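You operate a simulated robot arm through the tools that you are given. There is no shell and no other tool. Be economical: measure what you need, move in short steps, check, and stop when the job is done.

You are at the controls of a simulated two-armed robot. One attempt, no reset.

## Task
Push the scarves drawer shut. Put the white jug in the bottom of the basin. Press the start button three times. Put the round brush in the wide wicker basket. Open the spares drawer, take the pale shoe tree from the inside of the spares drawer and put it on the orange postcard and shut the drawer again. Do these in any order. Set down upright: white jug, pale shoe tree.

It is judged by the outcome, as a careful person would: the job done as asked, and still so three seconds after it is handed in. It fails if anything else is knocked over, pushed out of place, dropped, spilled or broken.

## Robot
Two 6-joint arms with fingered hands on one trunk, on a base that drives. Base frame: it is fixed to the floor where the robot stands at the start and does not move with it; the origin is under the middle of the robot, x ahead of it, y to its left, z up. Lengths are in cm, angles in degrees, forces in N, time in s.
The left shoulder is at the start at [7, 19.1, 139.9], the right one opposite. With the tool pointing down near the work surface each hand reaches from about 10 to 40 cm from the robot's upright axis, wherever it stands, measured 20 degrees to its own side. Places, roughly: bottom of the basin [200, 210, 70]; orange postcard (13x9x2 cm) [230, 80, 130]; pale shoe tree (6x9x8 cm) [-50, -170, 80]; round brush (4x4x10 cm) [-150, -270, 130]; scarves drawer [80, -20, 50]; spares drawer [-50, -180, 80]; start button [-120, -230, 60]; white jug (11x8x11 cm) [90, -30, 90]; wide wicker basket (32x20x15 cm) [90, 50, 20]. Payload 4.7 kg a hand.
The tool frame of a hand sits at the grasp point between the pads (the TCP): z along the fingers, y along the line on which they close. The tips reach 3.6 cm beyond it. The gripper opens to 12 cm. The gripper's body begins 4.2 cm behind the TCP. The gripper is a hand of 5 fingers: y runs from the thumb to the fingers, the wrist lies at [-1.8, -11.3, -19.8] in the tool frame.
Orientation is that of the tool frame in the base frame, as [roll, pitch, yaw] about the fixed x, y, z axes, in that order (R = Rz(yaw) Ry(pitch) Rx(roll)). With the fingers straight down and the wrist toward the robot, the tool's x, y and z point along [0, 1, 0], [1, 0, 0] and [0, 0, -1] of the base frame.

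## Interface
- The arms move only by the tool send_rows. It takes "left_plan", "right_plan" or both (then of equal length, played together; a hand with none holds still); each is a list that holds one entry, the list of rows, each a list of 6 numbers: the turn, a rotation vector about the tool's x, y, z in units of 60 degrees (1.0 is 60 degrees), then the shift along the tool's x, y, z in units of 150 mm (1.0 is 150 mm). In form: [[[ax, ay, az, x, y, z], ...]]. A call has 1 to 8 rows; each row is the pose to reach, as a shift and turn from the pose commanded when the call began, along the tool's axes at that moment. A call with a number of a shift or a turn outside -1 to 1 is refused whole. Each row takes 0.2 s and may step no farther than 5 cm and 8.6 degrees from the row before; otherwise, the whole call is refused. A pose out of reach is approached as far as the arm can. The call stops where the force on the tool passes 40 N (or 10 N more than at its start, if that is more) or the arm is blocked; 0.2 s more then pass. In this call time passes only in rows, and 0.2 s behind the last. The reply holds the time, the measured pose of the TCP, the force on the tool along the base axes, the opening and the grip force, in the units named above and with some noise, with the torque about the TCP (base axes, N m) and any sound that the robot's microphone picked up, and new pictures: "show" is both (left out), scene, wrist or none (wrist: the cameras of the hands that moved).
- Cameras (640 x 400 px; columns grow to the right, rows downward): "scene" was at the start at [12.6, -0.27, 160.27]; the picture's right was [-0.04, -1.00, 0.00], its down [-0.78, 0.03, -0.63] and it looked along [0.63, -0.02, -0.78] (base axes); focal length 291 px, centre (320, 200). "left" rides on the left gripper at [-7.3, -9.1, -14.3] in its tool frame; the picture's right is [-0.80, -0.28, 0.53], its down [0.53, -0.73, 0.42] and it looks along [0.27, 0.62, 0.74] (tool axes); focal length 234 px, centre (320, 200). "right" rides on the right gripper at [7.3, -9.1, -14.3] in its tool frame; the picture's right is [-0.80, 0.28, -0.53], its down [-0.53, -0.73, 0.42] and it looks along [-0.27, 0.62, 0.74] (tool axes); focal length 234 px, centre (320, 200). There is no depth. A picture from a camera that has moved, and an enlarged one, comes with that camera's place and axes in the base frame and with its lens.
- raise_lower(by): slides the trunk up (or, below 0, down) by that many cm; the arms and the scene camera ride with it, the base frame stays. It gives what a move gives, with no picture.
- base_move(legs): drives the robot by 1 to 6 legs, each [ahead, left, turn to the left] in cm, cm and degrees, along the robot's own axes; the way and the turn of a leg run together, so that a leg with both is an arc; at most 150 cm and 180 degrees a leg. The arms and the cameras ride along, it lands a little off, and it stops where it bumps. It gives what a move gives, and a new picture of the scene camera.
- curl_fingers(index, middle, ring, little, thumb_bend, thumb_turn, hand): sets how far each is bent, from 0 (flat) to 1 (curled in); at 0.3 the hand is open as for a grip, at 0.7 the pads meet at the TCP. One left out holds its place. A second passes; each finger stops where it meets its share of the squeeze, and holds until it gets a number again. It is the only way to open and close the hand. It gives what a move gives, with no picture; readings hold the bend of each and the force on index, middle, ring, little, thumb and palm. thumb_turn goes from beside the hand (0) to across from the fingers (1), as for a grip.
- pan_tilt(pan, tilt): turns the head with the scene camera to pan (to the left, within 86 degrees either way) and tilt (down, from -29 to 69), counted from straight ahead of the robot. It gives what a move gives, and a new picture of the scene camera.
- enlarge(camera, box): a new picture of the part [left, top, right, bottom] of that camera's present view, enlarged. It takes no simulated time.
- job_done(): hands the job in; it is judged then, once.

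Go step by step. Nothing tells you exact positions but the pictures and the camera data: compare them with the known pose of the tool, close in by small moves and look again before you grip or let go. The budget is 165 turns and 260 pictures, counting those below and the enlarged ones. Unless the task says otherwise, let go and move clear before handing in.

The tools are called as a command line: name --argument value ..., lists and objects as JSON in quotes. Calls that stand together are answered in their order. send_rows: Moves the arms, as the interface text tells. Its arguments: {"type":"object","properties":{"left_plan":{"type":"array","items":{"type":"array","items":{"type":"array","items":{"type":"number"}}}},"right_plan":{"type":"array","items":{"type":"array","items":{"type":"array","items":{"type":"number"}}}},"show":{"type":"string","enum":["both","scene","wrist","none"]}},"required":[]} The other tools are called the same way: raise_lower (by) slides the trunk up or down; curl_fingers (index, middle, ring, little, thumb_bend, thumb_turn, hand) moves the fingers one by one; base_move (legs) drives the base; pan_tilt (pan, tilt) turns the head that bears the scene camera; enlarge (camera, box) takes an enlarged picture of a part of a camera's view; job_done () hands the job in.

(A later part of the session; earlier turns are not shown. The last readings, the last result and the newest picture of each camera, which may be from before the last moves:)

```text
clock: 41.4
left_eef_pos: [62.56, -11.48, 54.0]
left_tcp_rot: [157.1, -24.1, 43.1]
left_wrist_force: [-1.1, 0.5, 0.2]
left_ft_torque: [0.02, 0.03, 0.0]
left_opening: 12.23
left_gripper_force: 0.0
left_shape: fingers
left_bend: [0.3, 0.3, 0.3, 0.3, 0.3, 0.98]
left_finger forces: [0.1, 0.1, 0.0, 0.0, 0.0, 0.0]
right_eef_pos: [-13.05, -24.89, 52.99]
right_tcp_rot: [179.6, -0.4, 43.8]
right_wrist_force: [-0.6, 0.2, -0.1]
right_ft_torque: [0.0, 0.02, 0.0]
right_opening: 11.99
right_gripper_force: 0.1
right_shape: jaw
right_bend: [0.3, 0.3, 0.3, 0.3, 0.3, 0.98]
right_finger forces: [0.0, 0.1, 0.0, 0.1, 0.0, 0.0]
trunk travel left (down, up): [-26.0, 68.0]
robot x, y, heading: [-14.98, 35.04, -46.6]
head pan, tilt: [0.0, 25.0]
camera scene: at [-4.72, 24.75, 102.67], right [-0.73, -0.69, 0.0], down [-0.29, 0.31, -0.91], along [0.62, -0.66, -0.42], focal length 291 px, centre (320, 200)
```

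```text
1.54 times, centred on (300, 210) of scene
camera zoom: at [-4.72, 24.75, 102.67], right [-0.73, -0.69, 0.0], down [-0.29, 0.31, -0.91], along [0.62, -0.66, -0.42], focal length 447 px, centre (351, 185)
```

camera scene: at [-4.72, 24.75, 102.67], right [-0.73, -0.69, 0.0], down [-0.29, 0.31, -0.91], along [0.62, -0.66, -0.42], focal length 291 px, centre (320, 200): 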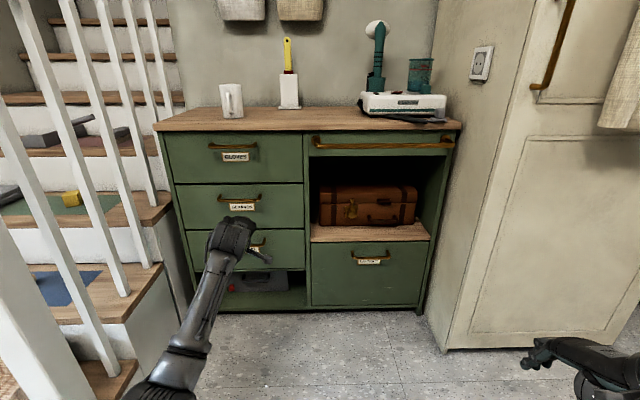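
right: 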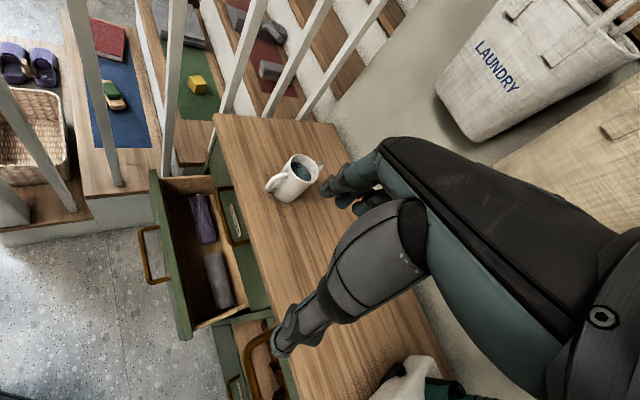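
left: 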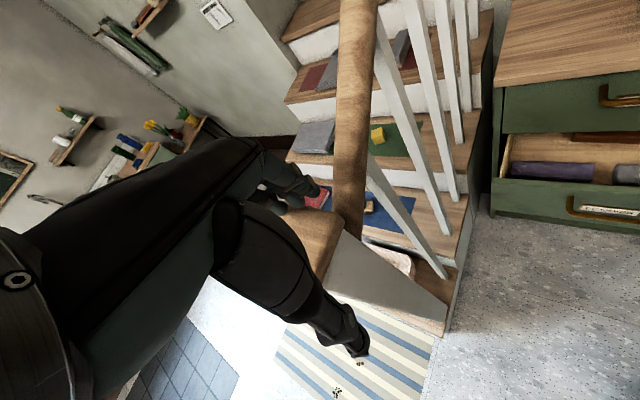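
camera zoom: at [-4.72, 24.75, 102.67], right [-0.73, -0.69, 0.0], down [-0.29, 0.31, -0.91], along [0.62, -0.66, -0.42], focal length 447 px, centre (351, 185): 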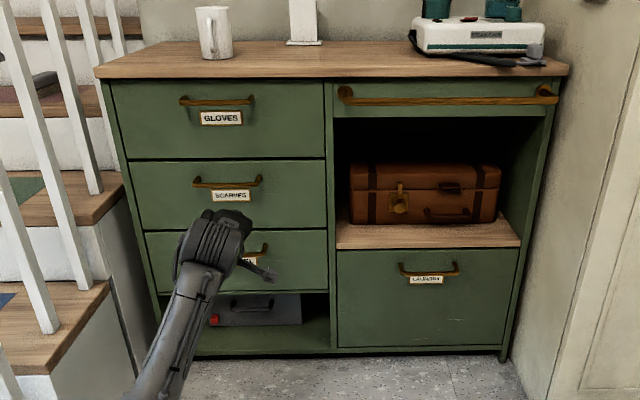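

Drawer stays shut. Now raise 40 cm and level the left hand to point straight down.

raise_lower --by 40

send_rows --left_plan '[[[0.077, -0.08, -0.016, 0, 0, -0.05], [0.153, -0.16, -0.032, 0, 0, -0.1], [0.23, -0.24, -0.048, 0, 0, -0.15], [0.306, -0.32, -0.064, 0, 0, -0.25], [0.383, -0.4, -0.08, 0, 0, -0.35]]]' --show "both"

```text
clock: 45.2
left_eef_pos: [62.56, -11.62, 94.03]
left_tcp_rot: [157.0, -24.1, 43.3]
left_wrist_force: [0.4, 0.4, -0.2]
left_ft_torque: [0.04, 0.01, -0.01]
left_opening: 12.16
left_gripper_force: 0.0
left_shape: fingers
left_bend: [0.3, 0.3, 0.3, 0.3, 0.3, 0.98]
left_finger forces: [0.0, 0.0, 0.0, 0.1, 0.0, 0.0]
right_eef_pos: [-12.9, -25.02, 92.94]
right_tcp_rot: [179.6, -0.4, 43.7]
right_wrist_force: [-0.2, -0.1, 0.7]
right_ft_torque: [0.02, -0.03, 0.0]
right_opening: 12.01
right_gripper_force: 0.0
right_shape: jaw
right_bend: [0.3, 0.3, 0.3, 0.3, 0.3, 0.98]
right_finger forces: [0.0, 0.1, 0.0, 0.0, 0.1, 0.0]
trunk travel left (down, up): [-66.0, 28.0]
robot x, y, heading: [-14.62, 35.28, -46.5]
head pan, tilt: [0.0, 25.0]
```

```text
clock: 46.4
left_eef_pos: [59.66, -11.46, 98.36]
left_tcp_rot: [-179.4, 0.4, 43.2]
left_wrist_force: [0.4, 1.0, -1.0]
left_ft_torque: [-0.02, 0.01, 0.02]
left_opening: 12.2
left_gripper_force: 0.0
left_shape: fingers
left_bend: [0.3, 0.3, 0.3, 0.3, 0.3, 0.98]
left_finger forces: [0.1, 0.0, 0.0, 0.0, 0.0, 0.0]
right_eef_pos: [-12.88, -24.99, 92.96]
right_tcp_rot: [179.6, -0.4, 43.7]
right_wrist_force: [0.1, 0.6, 0.3]
right_ft_torque: [-0.04, 0.06, 0.02]
right_opening: 12.01
right_gripper_force: 0.1
right_shape: jaw
right_bend: [0.3, 0.3, 0.3, 0.3, 0.3, 0.98]
right_finger forces: [0.1, 0.1, 0.1, 0.1, 0.0, 0.0]
trunk travel left (down, up): [-66.0, 28.0]
robot x, y, heading: [-14.2, 34.88, -46.4]
head pan, tilt: [0.0, 25.0]
camera scene: at [-4.69, 24.72, 142.66], right [-0.73, -0.69, 0.0], down [-0.29, 0.31, -0.91], along [0.62, -0.66, -0.42], focal length 291 px, centre (320, 200)
camera left: at [48.46, -9.77, 112.85], right [-0.78, -0.35, -0.52], down [-0.12, 0.9, -0.42], along [0.61, -0.27, -0.74], focal length 234 px, centre (320, 200)
```

scene: 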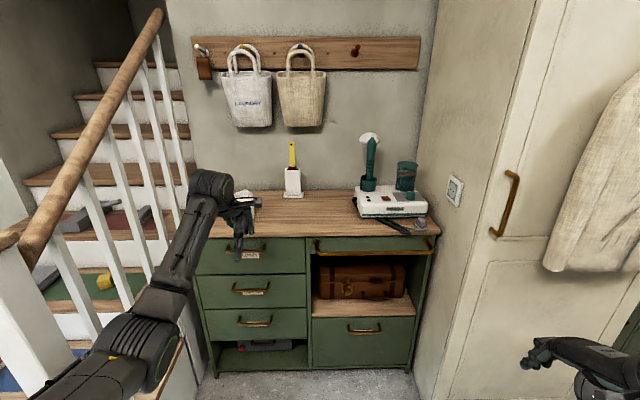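
left: 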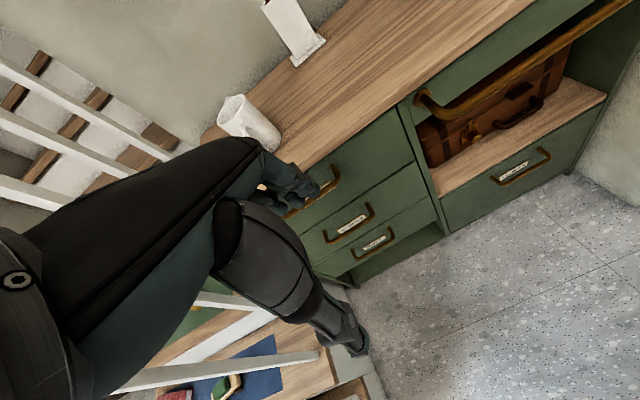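

The hand is level; the jug sits ~34 cm further ahead and 10 cm left. I need to see its handle direction before choosing the grip angle.

enlarge --camera "left" --box '[190, 60, 310, 180]'

raise_lower --by 10

enlarge --camera "scene" --box '[180, 160, 320, 260]'

```text
3.33 times, centred on (250, 120) of left
camera zoom: at [48.46, -9.77, 112.85], right [-0.78, -0.35, -0.52], down [-0.12, 0.9, -0.42], along [0.61, -0.27, -0.74], focal length 781 px, centre (553, 467)
```

zoom: 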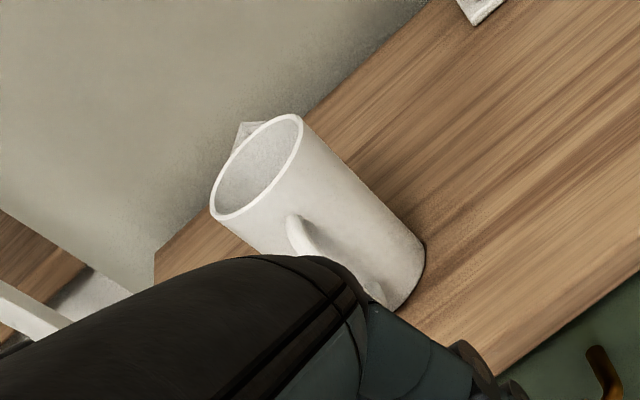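

```text
clock: 47.7
left_eef_pos: [59.76, -11.4, 108.42]
left_tcp_rot: [-179.7, 0.2, 43.3]
left_wrist_force: [0.1, 0.0, 0.3]
left_ft_torque: [0.03, 0.0, -0.05]
left_opening: 12.2
left_gripper_force: 0.1
left_shape: fingers
left_bend: [0.3, 0.3, 0.3, 0.3, 0.3, 0.98]
left_finger forces: [0.0, 0.0, 0.0, 0.0, 0.1, 0.1]
right_eef_pos: [-12.88, -25.11, 102.92]
right_tcp_rot: [179.6, -0.6, 43.7]
right_wrist_force: [-0.8, -0.5, 0.0]
right_ft_torque: [-0.04, -0.05, 0.04]
right_opening: 12.0
right_gripper_force: 0.1
right_shape: jaw
right_bend: [0.3, 0.3, 0.3, 0.3, 0.3, 0.98]
right_finger forces: [0.0, 0.0, 0.0, 0.1, 0.0, 0.0]
trunk travel left (down, up): [-76.0, 18.0]
robot x, y, heading: [-14.18, 34.61, -46.6]
head pan, tilt: [0.0, 25.0]
```

```text
4.00 times, centred on (250, 210) of scene
camera zoom: at [-4.67, 24.68, 152.65], right [-0.73, -0.69, 0.0], down [-0.29, 0.31, -0.91], along [0.62, -0.66, -0.42], focal length 1163 px, centre (600, 160)
```

zoom: 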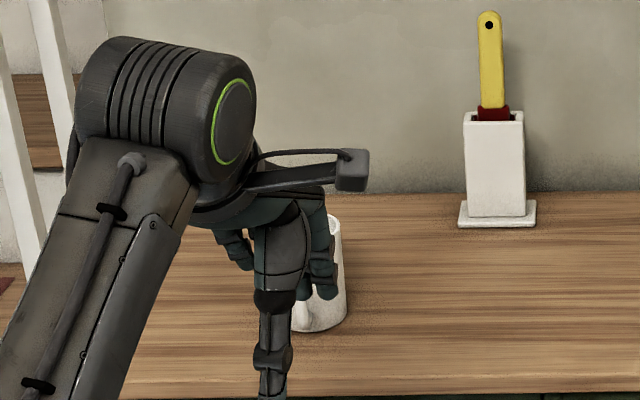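

The handle points roughly back toward the robot, so I'll turn the hand 60° about vertical so thumb and fingers straddle the body clear of the handle.

send_rows --left_plan '[[[0, 0, -0.125, 0, 0, 0], [0, 0, -0.25, 0, 0, 0], [0, 0, -0.375, 0, 0, 0], [0, 0, -0.5, 0, 0, 0], [0, 0, -0.625, 0, 0, 0], [0, 0, -0.75, 0, 0, 0], [0, 0, -0.875, 0, 0, 0], [0, 0, -1.0, 0, 0, 0]]]' --show "both"

```text
clock: 49.5
left_eef_pos: [59.59, -11.57, 108.2]
left_tcp_rot: [-179.7, -0.3, 103.3]
left_wrist_force: [-0.2, 0.0, -0.1]
left_ft_torque: [-0.04, 0.0, -0.01]
left_opening: 12.21
left_gripper_force: 0.1
left_shape: fingers
left_bend: [0.3, 0.3, 0.3, 0.3, 0.3, 0.98]
left_finger forces: [0.0, 0.0, 0.1, 0.1, 0.0, 0.0]
right_eef_pos: [-12.84, -25.03, 102.93]
right_tcp_rot: [179.6, -0.6, 43.7]
right_wrist_force: [0.2, 0.0, -0.4]
right_ft_torque: [0.0, 0.02, 0.01]
right_opening: 12.0
right_gripper_force: 0.1
right_shape: jaw
right_bend: [0.3, 0.3, 0.3, 0.3, 0.3, 0.98]
right_finger forces: [0.1, 0.0, 0.0, 0.1, 0.1, 0.1]
trunk travel left (down, up): [-76.0, 18.0]
robot x, y, heading: [-14.44, 34.79, -46.8]
head pan, tilt: [0.0, 25.0]
camera scene: at [-4.72, 24.66, 152.66], right [-0.73, -0.69, 0.0], down [-0.29, 0.31, -0.91], along [0.62, -0.66, -0.42], focal length 291 px, centre (320, 200)
camera left: at [52.67, -20.64, 122.73], right [-0.09, -0.85, -0.53], down [-0.84, 0.35, -0.42], along [0.54, 0.4, -0.74], focal length 234 px, centre (320, 200)
```

scene: 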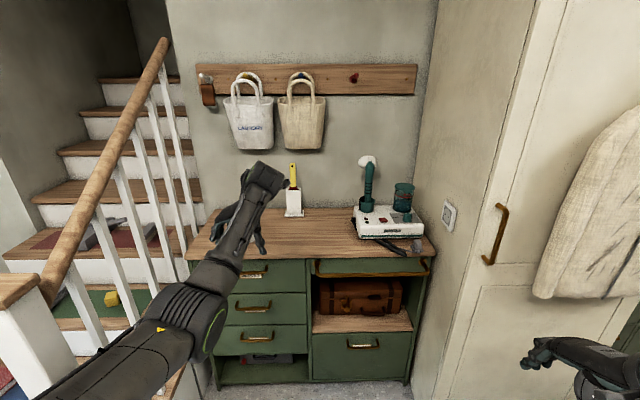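
left: 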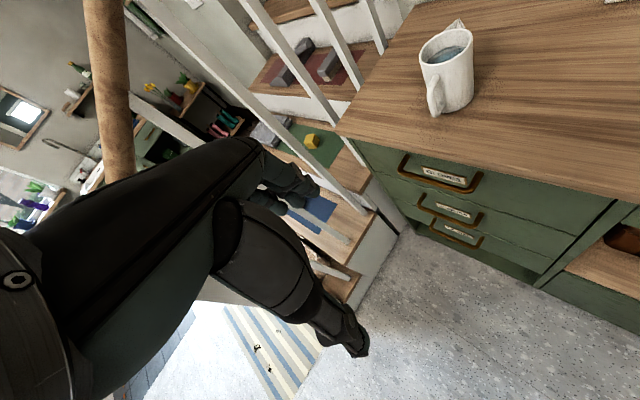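

Now the jug is clearly visible: centre about (90.2, -31.2), handle pointing ~+y, perpendicular to the grip line. I'll drive in part of the way and then finish with the arm.

base_move --legs '[[24, 5, 0]]'

```text
clock: 51.3
left_eef_pos: [79.4, -26.1, 108.42]
left_tcp_rot: [-179.7, -0.1, 102.7]
left_wrist_force: [0.5, -0.1, -0.3]
left_ft_torque: [0.0, 0.0, 0.02]
left_opening: 12.21
left_gripper_force: 0.0
left_shape: fingers
left_bend: [0.3, 0.3, 0.3, 0.3, 0.3, 0.98]
left_finger forces: [0.1, 0.0, 0.1, 0.0, 0.1, 0.1]
right_eef_pos: [6.74, -39.01, 102.89]
right_tcp_rot: [179.6, -0.5, 43.3]
right_wrist_force: [1.1, 1.0, 0.5]
right_ft_torque: [0.03, 0.01, 0.01]
right_opening: 11.98
right_gripper_force: 0.0
right_shape: jaw
right_bend: [0.3, 0.3, 0.3, 0.3, 0.3, 0.98]
right_finger forces: [0.0, 0.1, 0.0, 0.0, 0.0, 0.0]
trunk travel left (down, up): [-76.0, 18.0]
robot x, y, heading: [5.73, 20.89, -47.0]
head pan, tilt: [0.0, 25.0]
camera scene: at [15.29, 10.58, 152.67], right [-0.73, -0.68, 0.0], down [-0.29, 0.31, -0.91], along [0.62, -0.66, -0.42], focal length 291 px, centre (320, 200)
```

scene: 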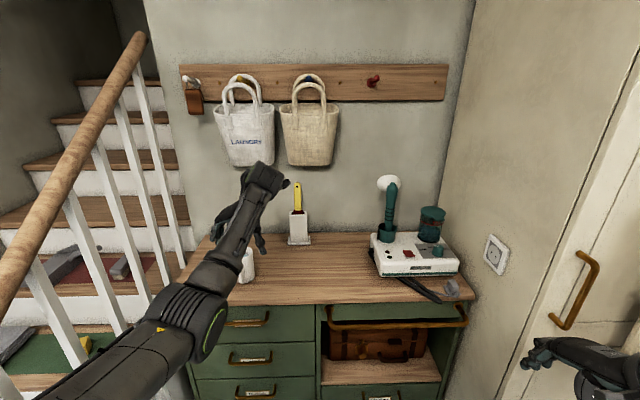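

send_rows --left_plan '[[[0, 0, 0, -0.16, 0.21, 0], [0, 0, 0, -0.33, 0.42, 0], [0, 0, 0, -0.49, 0.627, 0]]]' --show "both"

```text
clock: 52.1
left_eef_pos: [86.49, -28.84, 108.17]
left_tcp_rot: [-179.4, -0.1, 102.7]
left_wrist_force: [0.7, -0.6, 0.0]
left_ft_torque: [0.02, 0.05, -0.07]
left_opening: 12.23
left_gripper_force: 0.1
left_shape: fingers
left_bend: [0.3, 0.3, 0.3, 0.3, 0.3, 0.98]
left_finger forces: [0.0, 0.0, 0.0, 0.0, 0.1, 0.0]
left hand out of reach, approached as far as the arm can: row 2, 3
right_eef_pos: [6.99, -39.2, 102.94]
right_tcp_rot: [179.7, -0.3, 43.3]
right_wrist_force: [1.0, 0.4, -0.4]
right_ft_torque: [0.0, 0.02, -0.01]
right_opening: 11.99
right_gripper_force: 0.0
right_shape: jaw
right_bend: [0.3, 0.3, 0.3, 0.3, 0.3, 0.98]
right_finger forces: [0.1, 0.1, 0.0, 0.0, 0.0, 0.1]
trunk travel left (down, up): [-76.0, 18.0]
robot x, y, heading: [6.36, 21.13, -46.8]
head pan, tilt: [0.0, 25.0]
camera scene: at [15.76, 10.5, 152.64], right [-0.73, -0.68, 0.0], down [-0.29, 0.31, -0.91], along [0.62, -0.66, -0.42], focal length 291 px, centre (320, 200)
camera left: at [79.62, -37.91, 122.65], right [-0.1, -0.85, -0.52], down [-0.84, 0.36, -0.42], along [0.54, 0.4, -0.74], focal length 234 px, centre (320, 200)
```

scene: 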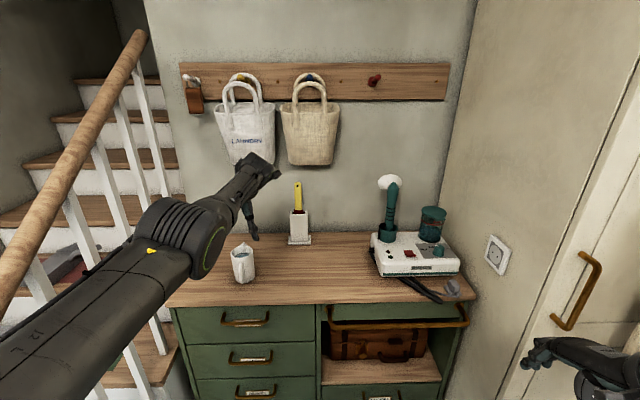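
left: 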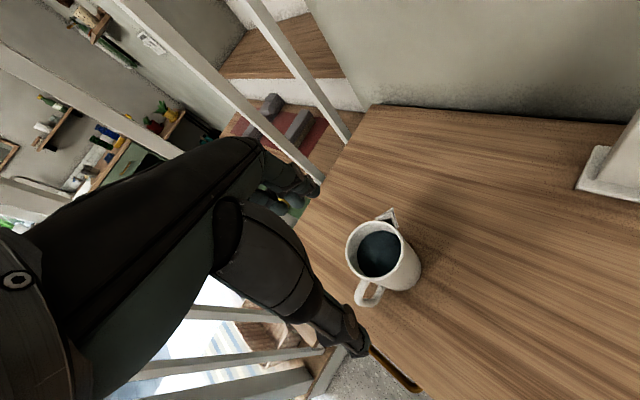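

The jug is at about (89.5, -30.5) with its handle toward the thumb-side rear. I'll bring the base 7 cm closer for reach and turn the hand 20° more.

base_move --legs '[[7, 2, 0]]'

send_rows --left_plan '[[[0, 0, -0.12, 0, 0, 0], [0, 0, -0.24, 0, 0, 0], [0, 0, -0.36, 0, 0, 0]]]' --show "wrist"

```text
clock: 53.2
left_eef_pos: [92.3, -32.64, 108.48]
left_tcp_rot: [-179.7, -0.1, 102.7]
left_wrist_force: [0.5, 0.2, -0.9]
left_ft_torque: [0.01, -0.02, 0.02]
left_opening: 12.25
left_gripper_force: 0.1
left_shape: fingers
left_bend: [0.3, 0.3, 0.3, 0.3, 0.3, 0.98]
left_finger forces: [0.0, 0.1, 0.0, 0.0, 0.0, 0.0]
right_eef_pos: [12.61, -42.8, 102.94]
right_tcp_rot: [179.6, -0.6, 43.1]
right_wrist_force: [-0.2, -0.6, -0.3]
right_ft_torque: [-0.01, -0.01, -0.03]
right_opening: 11.99
right_gripper_force: 0.1
right_shape: jaw
right_bend: [0.3, 0.3, 0.3, 0.3, 0.3, 0.98]
right_finger forces: [0.0, 0.0, 0.1, 0.0, 0.0, 0.1]
trunk travel left (down, up): [-76.0, 18.0]
robot x, y, heading: [12.06, 17.05, -46.9]
head pan, tilt: [0.0, 25.0]
camera scene: at [21.37, 6.81, 152.7], right [-0.73, -0.68, 0.0], down [-0.29, 0.31, -0.91], along [0.62, -0.66, -0.42], focal length 291 px, centre (320, 200)
```

scene: 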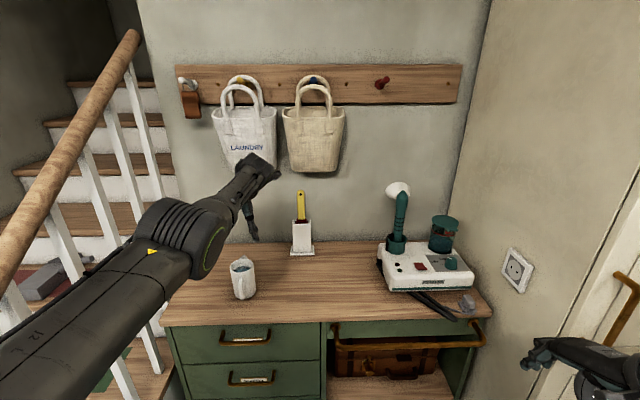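

```text
clock: 54.0
left_eef_pos: [89.9, -29.57, 107.99]
left_tcp_rot: [-179.6, -0.2, 124.3]
left_wrist_force: [-0.1, 0.4, -0.3]
left_ft_torque: [0.01, -0.01, -0.02]
left_opening: 12.22
left_gripper_force: 0.0
left_shape: fingers
left_bend: [0.3, 0.3, 0.3, 0.3, 0.3, 0.98]
left_finger forces: [0.1, 0.1, 0.0, 0.0, 0.0, 0.1]
left hand out of reach, approached as far as the arm can: row 1, 2, 3
right_eef_pos: [12.87, -42.93, 102.91]
right_tcp_rot: [179.6, -0.7, 43.2]
right_wrist_force: [-0.6, 0.7, 0.1]
right_ft_torque: [0.0, -0.01, -0.02]
right_opening: 11.97
right_gripper_force: 0.0
right_shape: jaw
right_bend: [0.3, 0.3, 0.3, 0.3, 0.3, 0.98]
right_finger forces: [0.0, 0.0, 0.1, 0.1, 0.0, 0.1]
trunk travel left (down, up): [-76.0, 18.0]
robot x, y, heading: [12.2, 17.02, -47.3]
head pan, tilt: [0.0, 25.0]
camera left: at [86.85, -40.62, 122.37], right [0.22, -0.82, -0.53], down [-0.91, 0.03, -0.42], along [0.36, 0.57, -0.74], focal length 234 px, centre (320, 200)
```

left: 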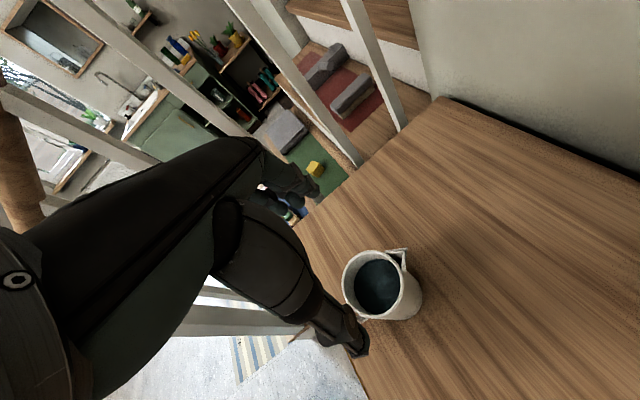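

Well aligned (about 1 cm off). I'll correct that and descend partway with the trunk, then look.

send_rows --left_plan '[[[0, 0, 0, -0.027, -0.067, 0]]]' --show "none"

raise_lower --by -7.5

enlarge --camera "left" --box '[220, 150, 480, 400]'

enlarge --camera "scene" --box '[150, 120, 350, 320]'

```text
clock: 54.4
left_eef_pos: [89.25, -29.84, 107.97]
left_tcp_rot: [-179.7, -0.4, 124.4]
left_wrist_force: [-0.8, -0.3, 0.2]
left_ft_torque: [0.01, -0.05, -0.01]
left_opening: 12.21
left_gripper_force: 0.1
left_shape: fingers
left_bend: [0.3, 0.3, 0.3, 0.3, 0.3, 0.98]
left_finger forces: [0.0, 0.1, 0.1, 0.0, 0.0, 0.0]
left hand out of reach, approached as far as the arm can: row 1
right_eef_pos: [12.89, -42.94, 102.85]
right_tcp_rot: [179.7, -0.5, 43.2]
right_wrist_force: [0.9, -0.5, -0.1]
right_ft_torque: [0.0, 0.0, -0.01]
right_opening: 11.99
right_gripper_force: 0.2
right_shape: jaw
right_bend: [0.3, 0.3, 0.3, 0.3, 0.3, 0.98]
right_finger forces: [0.0, 0.0, 0.0, 0.0, 0.0, 0.0]
trunk travel left (down, up): [-76.0, 18.0]
robot x, y, heading: [12.02, 16.84, -47.2]
head pan, tilt: [0.0, 25.0]
```

```text
clock: 55.5
left_eef_pos: [89.19, -30.07, 100.44]
left_tcp_rot: [-179.7, -0.3, 124.3]
left_wrist_force: [-0.4, -0.9, -0.8]
left_ft_torque: [-0.01, 0.02, 0.0]
left_opening: 12.2
left_gripper_force: 0.0
left_shape: fingers
left_bend: [0.3, 0.3, 0.3, 0.3, 0.3, 0.98]
left_finger forces: [0.1, 0.1, 0.1, 0.0, 0.0, 0.1]
right_eef_pos: [12.79, -42.8, 95.29]
right_tcp_rot: [179.5, -0.5, 43.1]
right_wrist_force: [0.7, -0.7, -0.1]
right_ft_torque: [-0.02, -0.01, 0.01]
right_opening: 11.99
right_gripper_force: 0.1
right_shape: jaw
right_bend: [0.3, 0.3, 0.3, 0.3, 0.3, 0.98]
right_finger forces: [0.0, 0.1, 0.1, 0.1, 0.0, 0.0]
trunk travel left (down, up): [-68.5, 25.5]
robot x, y, heading: [11.65, 17.18, -47.0]
head pan, tilt: [0.0, 25.0]
```

```text
1.60 times, centred on (350, 275) of left
camera zoom: at [86.01, -41.09, 114.99], right [0.22, -0.82, -0.53], down [-0.91, 0.03, -0.42], along [0.36, 0.57, -0.74], focal length 375 px, centre (272, 80)
```

zoom: 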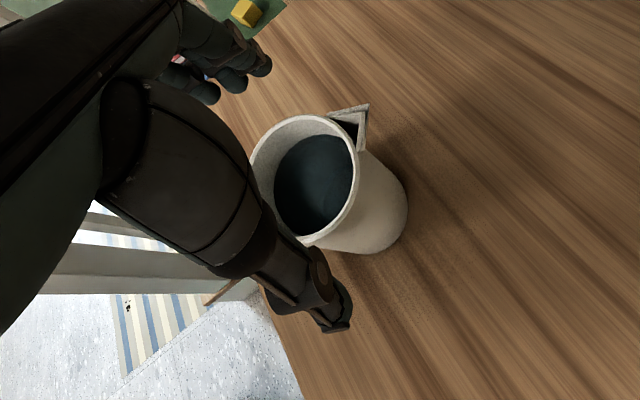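

```text
2.00 times, centred on (250, 220) of scene
camera zoom: at [21.59, 6.74, 145.17], right [-0.73, -0.68, 0.0], down [-0.29, 0.31, -0.91], along [0.62, -0.66, -0.42], focal length 581 px, centre (460, 160)
```

zoom: 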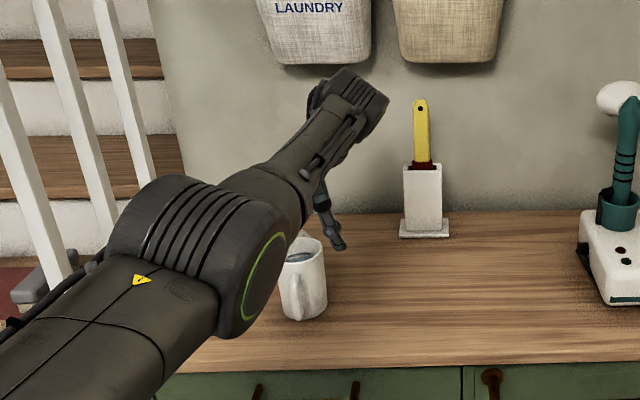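

Aligned, but the outer fingers would land near the spout. I'll lift a little, bring the base 8 cm closer and turn the hand ~20° more for a grip fully perpendicular to handle and spout.

raise_lower --by 6

base_move --legs '[[8, 0, 0]]'

```text
clock: 56.5
left_eef_pos: [89.17, -30.01, 106.55]
left_tcp_rot: [-179.7, -0.2, 124.2]
left_wrist_force: [-0.4, -0.6, -0.3]
left_ft_torque: [0.01, 0.02, 0.0]
left_opening: 12.22
left_gripper_force: 0.1
left_shape: fingers
left_bend: [0.3, 0.3, 0.3, 0.3, 0.3, 0.98]
left_finger forces: [0.0, 0.0, 0.0, 0.0, 0.0, 0.0]
right_eef_pos: [12.73, -42.87, 101.39]
right_tcp_rot: [179.7, -0.5, 43.1]
right_wrist_force: [-1.0, 0.1, 0.0]
right_ft_torque: [0.03, 0.01, 0.0]
right_opening: 11.99
right_gripper_force: 0.1
right_shape: jaw
right_bend: [0.3, 0.3, 0.3, 0.3, 0.3, 0.98]
right_finger forces: [0.0, 0.0, 0.0, 0.0, 0.0, 0.0]
trunk travel left (down, up): [-74.5, 19.5]
robot x, y, heading: [12.07, 17.35, -46.8]
head pan, tilt: [0.0, 25.0]
```

```text
clock: 57.6
left_eef_pos: [94.83, -35.97, 106.5]
left_tcp_rot: [-179.7, -0.2, 124.2]
left_wrist_force: [-0.2, -0.4, -0.5]
left_ft_torque: [0.01, 0.01, -0.01]
left_opening: 12.22
left_gripper_force: 0.0
left_shape: fingers
left_bend: [0.3, 0.3, 0.3, 0.3, 0.3, 0.98]
left_finger forces: [0.0, 0.0, 0.1, 0.0, 0.0, 0.1]
right_eef_pos: [18.58, -48.88, 101.4]
right_tcp_rot: [179.6, -0.5, 43.3]
right_wrist_force: [-0.5, 0.4, -0.1]
right_ft_torque: [0.03, -0.04, -0.02]
right_opening: 12.0
right_gripper_force: 0.0
right_shape: jaw
right_bend: [0.3, 0.3, 0.3, 0.3, 0.3, 0.98]
right_finger forces: [0.1, 0.0, 0.0, 0.0, 0.0, 0.1]
trunk travel left (down, up): [-74.5, 19.5]
robot x, y, heading: [17.43, 11.11, -47.2]
head pan, tilt: [0.0, 25.0]
camera scene: at [27.19, 0.68, 151.18], right [-0.73, -0.68, 0.0], down [-0.29, 0.31, -0.91], along [0.62, -0.66, -0.42], focal length 291 px, centre (320, 200)
```

scene: 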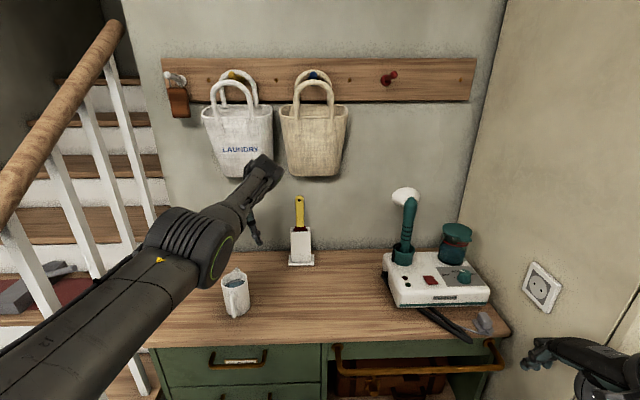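

send_rows --left_plan '[[[0, 0, -0.12, 0.17, -0.03, 0], [0, 0, -0.24, 0.34, -0.06, 0], [0, 0, -0.36, 0.52, -0.09, 0]]]' --show "none"

raise_lower --by -6

enlarge --camera "left" --box '[220, 150, 480, 400]'

```text
clock: 58.4
left_eef_pos: [90.95, -32.76, 106.35]
left_tcp_rot: [-179.9, -0.6, 145.9]
left_wrist_force: [-0.3, 0.1, 0.0]
left_ft_torque: [0.02, -0.01, -0.01]
left_opening: 12.22
left_gripper_force: 0.0
left_shape: fingers
left_bend: [0.3, 0.3, 0.3, 0.3, 0.3, 0.98]
left_finger forces: [0.0, 0.0, 0.1, 0.0, 0.0, 0.0]
left hand out of reach, approached as far as the arm can: row 2, 3
right_eef_pos: [18.53, -49.01, 101.33]
right_tcp_rot: [179.7, -0.6, 43.1]
right_wrist_force: [0.2, -0.1, 0.5]
right_ft_torque: [0.0, 0.02, 0.0]
right_opening: 12.0
right_gripper_force: 0.1
right_shape: jaw
right_bend: [0.3, 0.3, 0.3, 0.3, 0.3, 0.98]
right_finger forces: [0.0, 0.0, 0.1, 0.1, 0.1, 0.0]
trunk travel left (down, up): [-74.5, 19.5]
robot x, y, heading: [17.47, 10.88, -47.1]
head pan, tilt: [0.0, 25.0]
```

```text
clock: 59.4
left_eef_pos: [91.13, -32.81, 100.35]
left_tcp_rot: [-179.8, -0.5, 145.9]
left_wrist_force: [0.1, 0.2, 0.3]
left_ft_torque: [0.0, -0.01, 0.02]
left_opening: 12.22
left_gripper_force: 0.0
left_shape: fingers
left_bend: [0.3, 0.3, 0.3, 0.3, 0.3, 0.98]
left_finger forces: [0.0, 0.0, 0.1, 0.1, 0.1, 0.0]
right_eef_pos: [18.45, -49.04, 95.46]
right_tcp_rot: [179.6, -0.5, 43.2]
right_wrist_force: [0.1, -0.1, -0.9]
right_ft_torque: [-0.03, -0.03, 0.02]
right_opening: 12.0
right_gripper_force: 0.0
right_shape: jaw
right_bend: [0.3, 0.3, 0.3, 0.3, 0.3, 0.98]
right_finger forces: [0.1, 0.0, 0.1, 0.0, 0.0, 0.0]
trunk travel left (down, up): [-68.5, 25.5]
robot x, y, heading: [17.57, 10.97, -47.1]
head pan, tilt: [0.0, 25.0]
```

```text
1.60 times, centred on (350, 275) of left
camera zoom: at [92.27, -44.37, 114.78], right [0.5, -0.68, -0.53], down [-0.85, -0.31, -0.42], along [0.12, 0.66, -0.74], focal length 375 px, centre (272, 80)
```

zoom: 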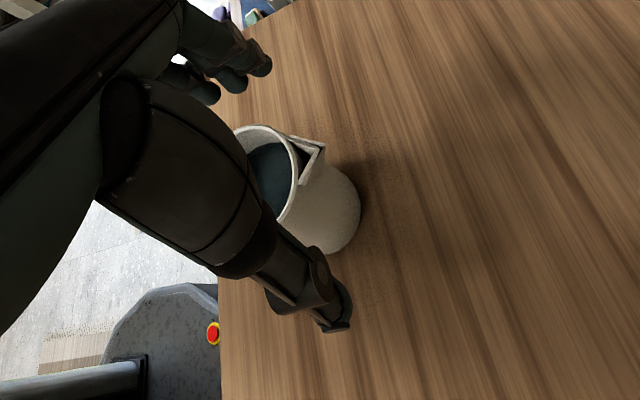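

Need about 2.8 cm backward; I'll do that with the base since the arm is near a limit in that direction.

base_move --legs '[[-2.8, 0.4, 0]]'

enlarge --camera "left" --box '[220, 150, 480, 400]'

```text
clock: 60.2
left_eef_pos: [89.74, -30.53, 100.16]
left_tcp_rot: [-179.9, -0.6, 146.0]
left_wrist_force: [0.2, -0.2, -0.4]
left_ft_torque: [0.01, 0.02, -0.03]
left_opening: 12.25
left_gripper_force: 0.0
left_shape: fingers
left_bend: [0.3, 0.3, 0.3, 0.3, 0.3, 0.98]
left_finger forces: [0.0, 0.0, 0.1, 0.0, 0.0, 0.0]
right_eef_pos: [17.11, -46.89, 95.26]
right_tcp_rot: [179.7, -0.7, 43.2]
right_wrist_force: [0.4, 0.0, 0.1]
right_ft_torque: [0.03, -0.03, 0.02]
right_opening: 11.98
right_gripper_force: 0.0
right_shape: jaw
right_bend: [0.3, 0.3, 0.3, 0.3, 0.3, 0.98]
right_finger forces: [0.0, 0.0, 0.0, 0.1, 0.0, 0.1]
trunk travel left (down, up): [-68.5, 25.5]
robot x, y, heading: [16.18, 13.49, -46.7]
head pan, tilt: [0.0, 25.0]
camera scene: at [25.87, 2.66, 145.11], right [-0.73, -0.68, 0.0], down [-0.29, 0.31, -0.91], along [0.62, -0.66, -0.43], focal length 291 px, centre (320, 200)
```

scene: 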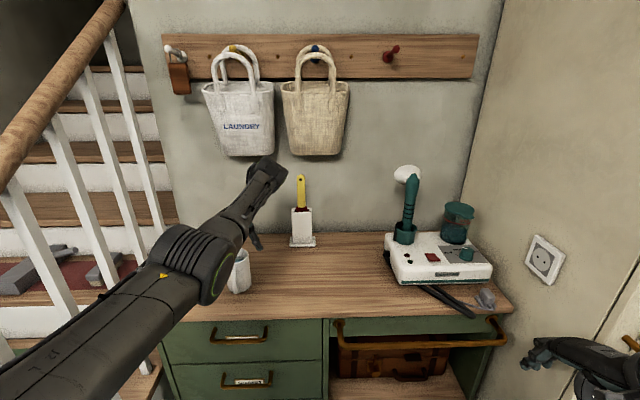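

```text
1.60 times, centred on (350, 275) of left
camera zoom: at [90.91, -42.21, 114.47], right [0.5, -0.68, -0.53], down [-0.86, -0.31, -0.42], along [0.12, 0.67, -0.74], focal length 375 px, centre (272, 80)
```

zoom: 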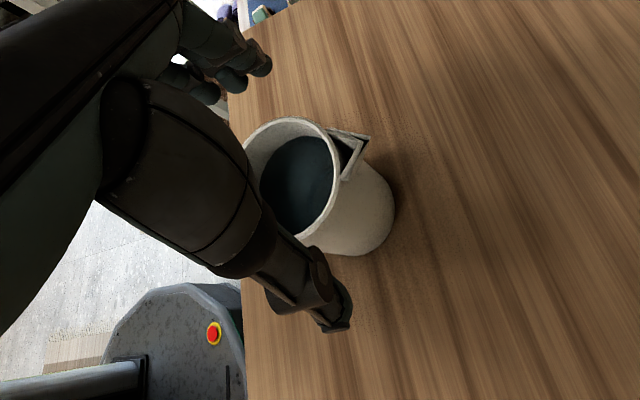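

Centred within half a cm. Descending 7 cm around the jug.

raise_lower --by -7

enlarge --camera "left" --box '[220, 150, 480, 400]'

enlarge --camera "scene" --box '[160, 140, 340, 320]'

```text
clock: 61.3
left_eef_pos: [89.57, -30.4, 93.37]
left_tcp_rot: [-179.7, -0.6, 145.8]
left_wrist_force: [-0.2, -0.7, 0.0]
left_ft_torque: [0.03, 0.0, 0.01]
left_opening: 12.27
left_gripper_force: 0.4
left_shape: fingers
left_bend: [0.3, 0.3, 0.3, 0.3, 0.3, 0.98]
left_finger forces: [0.0, 0.0, 0.0, 0.0, 0.5, 0.0]
right_eef_pos: [17.03, -46.76, 88.42]
right_tcp_rot: [179.6, -0.5, 43.2]
right_wrist_force: [0.4, 0.5, 0.3]
right_ft_torque: [-0.04, 0.06, -0.01]
right_opening: 12.01
right_gripper_force: 0.1
right_shape: jaw
right_bend: [0.3, 0.3, 0.3, 0.3, 0.3, 0.98]
right_finger forces: [0.0, 0.1, 0.0, 0.0, 0.0, 0.0]
trunk travel left (down, up): [-61.5, 32.5]
robot x, y, heading: [15.67, 13.42, -47.1]
head pan, tilt: [0.0, 25.0]
```

```text
1.60 times, centred on (350, 275) of left
camera zoom: at [90.73, -41.99, 107.75], right [0.5, -0.68, -0.53], down [-0.85, -0.31, -0.42], along [0.12, 0.66, -0.74], focal length 375 px, centre (272, 80)
```

zoom: 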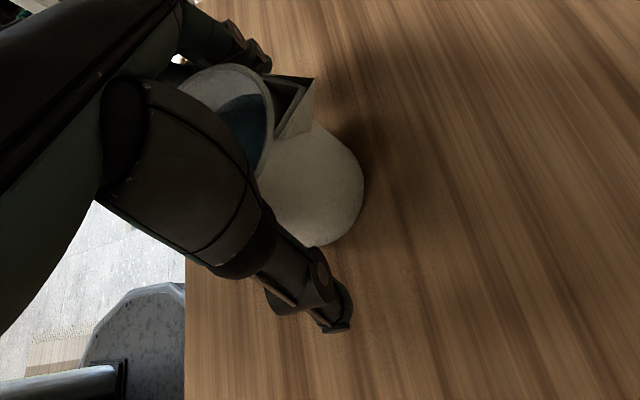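

```text
2.22 times, centred on (250, 230) of scene
camera zoom: at [25.65, 2.97, 138.17], right [-0.73, -0.68, 0.0], down [-0.29, 0.31, -0.91], along [0.62, -0.66, -0.42], focal length 646 px, centre (476, 133)
```

zoom: 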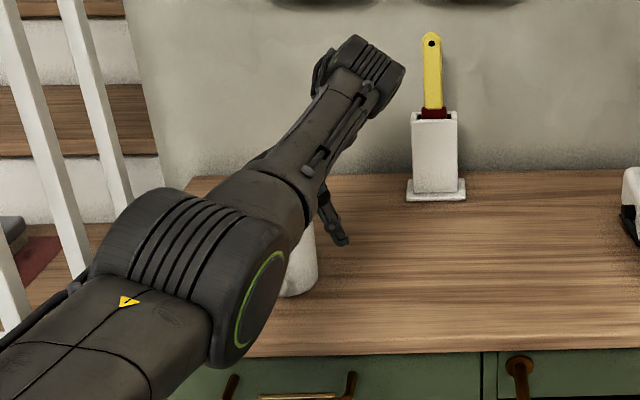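

The jug is between thumb and fingers. Closing the grip.

curl_fingers --hand "left" --index 0.7 --middle 0.7 --ring 0.7 --little 0.7 --thumb_bend 0.7

enlarge --camera "left" --box '[220, 150, 480, 400]'

```text
clock: 62.3
left_eef_pos: [89.47, -30.32, 93.51]
left_tcp_rot: [-179.8, -0.3, 146.0]
left_wrist_force: [1.9, 0.4, 6.9]
left_ft_torque: [0.34, -0.11, -0.1]
left_opening: 6.53
left_gripper_force: 25.2
left_shape: fingers
left_bend: [0.48, 0.51, 0.55, 0.7, 0.55, 1.0]
left_finger forces: [9.9, 8.3, 6.8, 0.3, 25.0, 0.0]
right_eef_pos: [16.85, -46.74, 88.52]
right_tcp_rot: [179.7, -0.6, 43.2]
right_wrist_force: [-0.5, -0.2, -0.3]
right_ft_torque: [0.03, -0.07, 0.0]
right_opening: 12.02
right_gripper_force: 0.1
right_shape: jaw
right_bend: [0.3, 0.3, 0.3, 0.3, 0.3, 0.98]
right_finger forces: [0.1, 0.0, 0.0, 0.0, 0.0, 0.0]
trunk travel left (down, up): [-61.5, 32.5]
robot x, y, heading: [16.17, 13.34, -47.0]
head pan, tilt: [0.0, 25.0]
```

```text
1.60 times, centred on (350, 275) of left
camera zoom: at [90.74, -41.96, 107.81], right [0.51, -0.68, -0.53], down [-0.85, -0.31, -0.42], along [0.12, 0.66, -0.74], focal length 375 px, centre (272, 80)
```

zoom: 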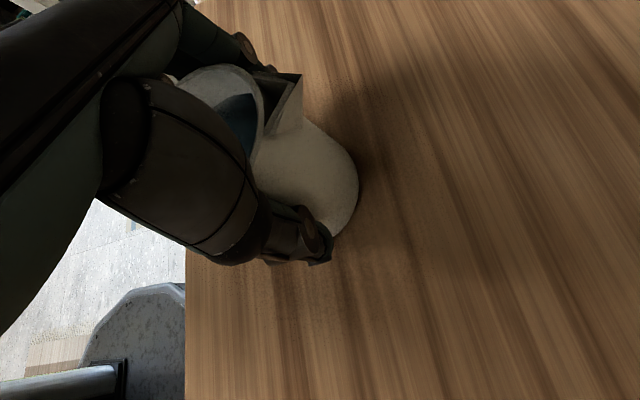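

Firm grip (25 N). Lifting a few centimetres and checking the jug stays level.

raise_lower --by 8

enlarge --camera "left" --box '[220, 150, 480, 400]'

enlarge --camera "scene" --box '[160, 140, 340, 320]'

```text
clock: 63.4
left_eef_pos: [89.57, -30.35, 101.29]
left_tcp_rot: [-179.8, -0.5, 146.0]
left_wrist_force: [0.1, 0.2, -3.0]
left_ft_torque: [-0.03, -0.06, 0.0]
left_opening: 6.49
left_gripper_force: 23.2
left_shape: fingers
left_bend: [0.48, 0.51, 0.55, 0.7, 0.56, 1.0]
left_finger forces: [8.6, 7.4, 7.3, 0.3, 23.1, 0.0]
right_eef_pos: [16.99, -46.65, 96.38]
right_tcp_rot: [179.6, -0.5, 43.1]
right_wrist_force: [0.3, -0.5, -0.1]
right_ft_torque: [-0.01, 0.02, 0.0]
right_opening: 11.98
right_gripper_force: 0.0
right_shape: jaw
right_bend: [0.3, 0.3, 0.3, 0.3, 0.3, 0.98]
right_finger forces: [0.0, 0.1, 0.1, 0.1, 0.0, 0.1]
trunk travel left (down, up): [-69.5, 24.5]
robot x, y, heading: [15.84, 13.35, -47.0]
head pan, tilt: [0.0, 25.0]
```

```text
1.60 times, centred on (350, 275) of left
camera zoom: at [90.8, -42.05, 115.63], right [0.5, -0.68, -0.53], down [-0.85, -0.31, -0.42], along [0.12, 0.67, -0.74], focal length 375 px, centre (272, 80)
```

zoom: 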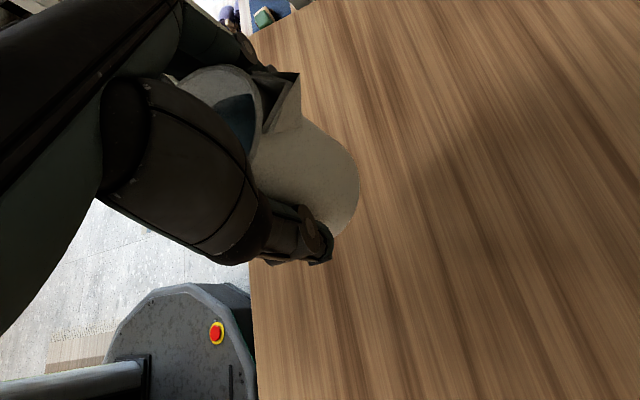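

```text
2.22 times, centred on (250, 230) of scene
camera zoom: at [25.73, 2.88, 146.15], right [-0.73, -0.68, 0.0], down [-0.29, 0.31, -0.91], along [0.62, -0.66, -0.42], focal length 646 px, centre (476, 133)
```

zoom: 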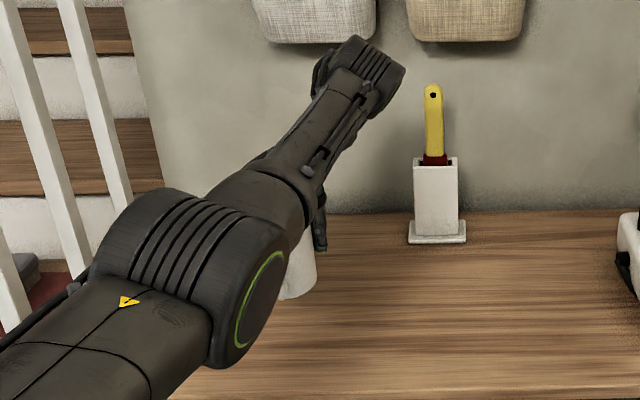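

Jug is lifted and level. I'll back away 45 cm, then pull the jug in gently before turning toward the sink.

base_move --legs '[[-45, 0, 0]]'

send_rows --left_plan '[[[0, 0, 0, 0.12, 0.03, 0], [0, 0, 0, 0.24, 0.06, 0], [0, 0, 0, 0.36, 0.09, 0], [0, 0, 0, 0.48, 0.12, 0], [0, 0, 0, 0.6, 0.14, 0], [0, 0, 0, 0.72, 0.17, 0], [0, 0, 0, 0.84, 0.19, 0], [0, 0, 0, 0.96, 0.22, 0]]]' --show "both"

```text
clock: 66.2
left_eef_pos: [57.95, 3.97, 101.3]
left_tcp_rot: [-179.8, -0.5, 146.3]
left_wrist_force: [0.1, 0.0, -3.3]
left_ft_torque: [-0.04, -0.06, 0.02]
left_opening: 6.51
left_gripper_force: 23.0
left_shape: fingers
left_bend: [0.48, 0.51, 0.55, 0.7, 0.56, 1.0]
left_finger forces: [8.5, 7.4, 7.2, 0.3, 22.9, 0.0]
right_eef_pos: [-14.63, -12.71, 96.3]
right_tcp_rot: [179.7, -0.5, 43.6]
right_wrist_force: [0.0, -0.2, -0.1]
right_ft_torque: [0.01, -0.02, 0.01]
right_opening: 12.0
right_gripper_force: 0.1
right_shape: jaw
right_bend: [0.3, 0.3, 0.3, 0.3, 0.3, 0.98]
right_finger forces: [0.1, 0.1, 0.0, 0.0, 0.0, 0.0]
trunk travel left (down, up): [-69.5, 24.5]
robot x, y, heading: [-15.66, 47.28, -46.8]
head pan, tilt: [0.0, 25.0]
camera scene: at [-6.06, 36.96, 146.15], right [-0.73, -0.69, 0.0], down [-0.29, 0.31, -0.91], along [0.62, -0.66, -0.42], focal length 291 px, centre (320, 200)
```

scene: 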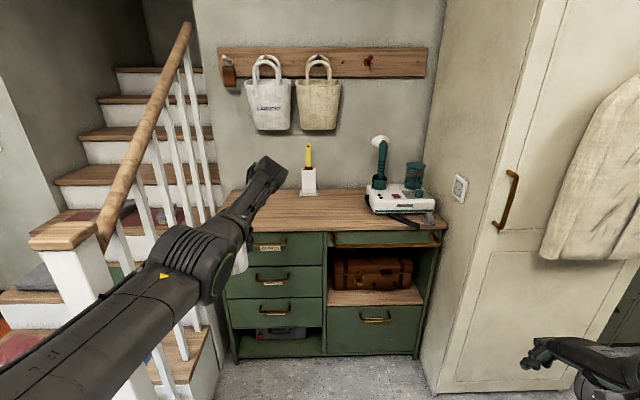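

```text
clock: 68.0
left_eef_pos: [56.4, 3.41, 99.77]
left_tcp_rot: [-179.7, -0.5, 146.4]
left_wrist_force: [0.2, -1.0, -3.5]
left_ft_torque: [-0.03, -0.05, 0.02]
left_opening: 6.5
left_gripper_force: 23.2
left_shape: fingers
left_bend: [0.48, 0.51, 0.55, 0.7, 0.56, 1.0]
left_finger forces: [8.7, 7.4, 7.5, 0.4, 22.9, 0.1]
left hand out of reach, approached as far as the arm can: row 1, 2, 3, 4, 5, 6, 7, 8
right_eef_pos: [-14.54, -12.74, 96.32]
right_tcp_rot: [179.7, -0.5, 43.6]
right_wrist_force: [0.1, -0.9, -0.3]
right_ft_torque: [-0.02, -0.01, 0.0]
right_opening: 11.99
right_gripper_force: 0.1
right_shape: jaw
right_bend: [0.3, 0.3, 0.3, 0.3, 0.3, 0.98]
right_finger forces: [0.1, 0.1, 0.0, 0.0, 0.0, 0.0]
trunk travel left (down, up): [-69.5, 24.5]
robot x, y, heading: [-15.57, 47.58, -46.9]
head pan, tilt: [0.0, 25.0]
camera scene: at [-6.07, 36.96, 146.16], right [-0.73, -0.69, 0.0], down [-0.29, 0.31, -0.91], along [0.62, -0.66, -0.42], focal length 291 px, centre (320, 200)
camera left: at [57.87, -8.36, 114.11], right [0.51, -0.68, -0.53], down [-0.85, -0.31, -0.42], along [0.12, 0.67, -0.74], focal length 234 px, centre (320, 200)
```

scene: 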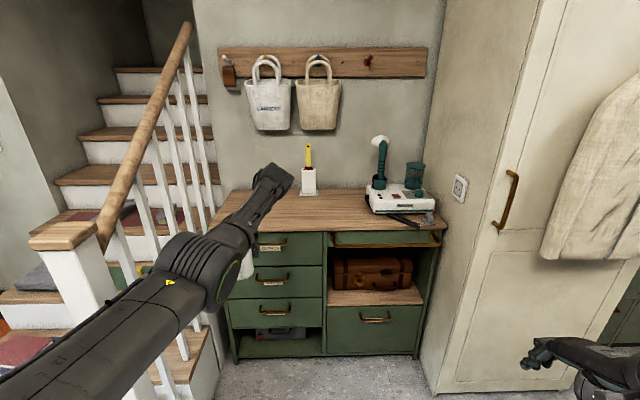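
left: 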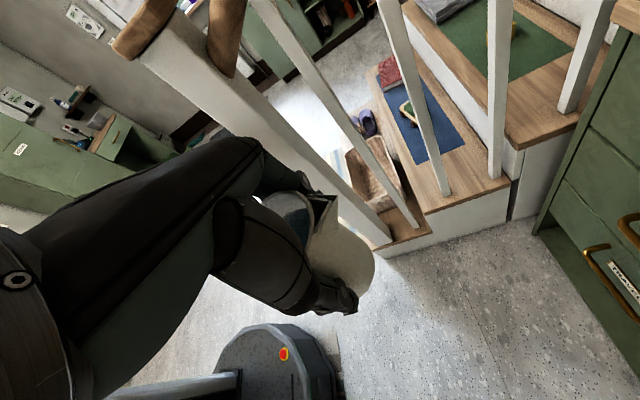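

The arm can't retract at that wrist angle. I'll rotate the hand (jug stays vertical) back 60° gradually, which lets it come in.

send_rows --left_plan '[[[0, 0, 0.125, 0, 0, 0], [0, 0, 0.25, 0, 0, 0], [0, 0, 0.375, 0, 0, 0], [0, 0, 0.5, 0, 0, 0], [0, 0, 0.625, 0, 0, 0], [0, 0, 0.75, 0, 0, 0], [0, 0, 0.875, 0, 0, 0], [0, 0, 1.0, 0, 0, 0]]]' --show "scene"

```text
clock: 69.8
left_eef_pos: [56.58, 2.94, 100.46]
left_tcp_rot: [-179.3, -0.1, 86.0]
left_wrist_force: [-0.1, -0.3, -3.6]
left_ft_torque: [-0.09, 0.01, -0.05]
left_opening: 6.52
left_gripper_force: 23.1
left_shape: fingers
left_bend: [0.48, 0.51, 0.55, 0.7, 0.56, 1.0]
left_finger forces: [8.6, 7.3, 7.4, 0.3, 22.4, 0.1]
left hand out of reach, approached as far as the arm can: row 1, 2, 3
right_eef_pos: [-14.45, -12.54, 96.45]
right_tcp_rot: [179.7, -0.5, 43.5]
right_wrist_force: [0.6, 0.9, 0.6]
right_ft_torque: [0.01, 0.02, 0.02]
right_opening: 11.97
right_gripper_force: 0.1
right_shape: jaw
right_bend: [0.3, 0.3, 0.3, 0.3, 0.3, 0.98]
right_finger forces: [0.1, 0.0, 0.0, 0.0, 0.0, 0.0]
trunk travel left (down, up): [-69.5, 24.5]
robot x, y, heading: [-15.69, 47.46, -46.8]
head pan, tilt: [0.0, 25.0]
camera scene: at [-6.02, 37.02, 146.16], right [-0.73, -0.69, 0.0], down [-0.29, 0.31, -0.91], along [0.62, -0.66, -0.42], focal length 291 px, centre (320, 200)
```

scene: 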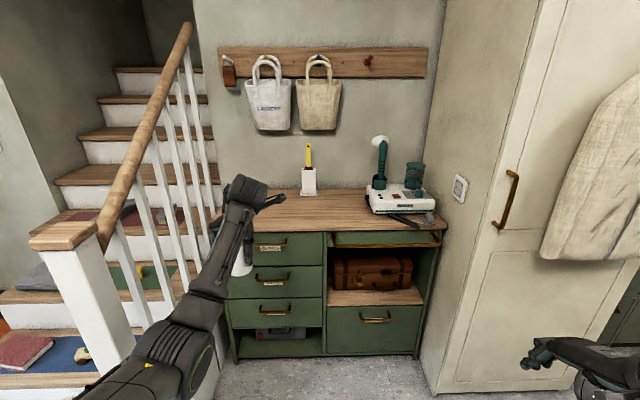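

send_rows --left_plan '[[[0, 0, 0, 0.11, -0.12, 0], [0, 0, 0, 0.22, -0.24, 0], [0, 0, 0, 0.34, -0.36, 0], [0, 0, 0, 0.46, -0.48, 0], [0, 0, 0, 0.57, -0.6, 0], [0, 0, 0, 0.68, -0.72, 0], [0, 0, 0, 0.8, -0.84, 0], [0, 0, 0, 0.91, -0.96, 0]]]' --show "scene"

```text
clock: 71.6
left_eef_pos: [41.19, 13.99, 94.85]
left_tcp_rot: [178.8, 0.1, 86.1]
left_wrist_force: [0.8, 0.7, -2.9]
left_ft_torque: [-0.03, -0.03, 0.03]
left_opening: 6.46
left_gripper_force: 23.3
left_shape: fingers
left_bend: [0.48, 0.51, 0.55, 0.7, 0.56, 1.0]
left_finger forces: [8.7, 7.4, 7.7, 0.3, 22.4, 0.1]
left hand out of reach, approached as far as the arm can: row 3, 4, 5, 6, 7, 8
right_eef_pos: [-14.67, -12.8, 96.41]
right_tcp_rot: [179.6, -0.6, 43.5]
right_wrist_force: [0.0, 0.1, 0.6]
right_ft_torque: [0.01, -0.04, 0.01]
right_opening: 11.98
right_gripper_force: 0.0
right_shape: jaw
right_bend: [0.3, 0.3, 0.3, 0.3, 0.3, 0.98]
right_finger forces: [0.0, 0.1, 0.1, 0.1, 0.1, 0.0]
trunk travel left (down, up): [-69.5, 24.5]
robot x, y, heading: [-15.52, 47.5, -47.1]
head pan, tilt: [0.0, 25.0]
camera scene: at [-6.38, 37.03, 146.19], right [-0.73, -0.69, 0.0], down [-0.29, 0.31, -0.91], along [0.62, -0.66, -0.42], focal length 291 px, centre (320, 200)
```

scene: 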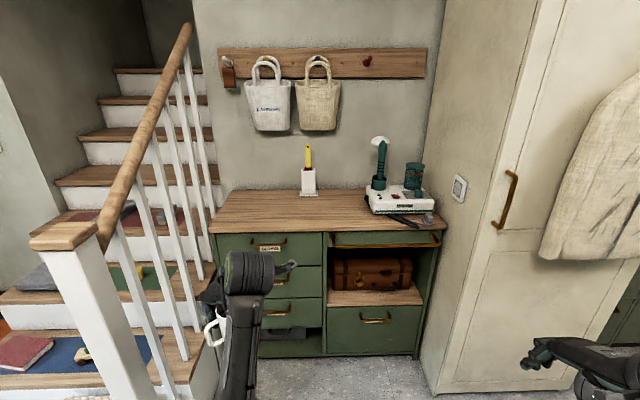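

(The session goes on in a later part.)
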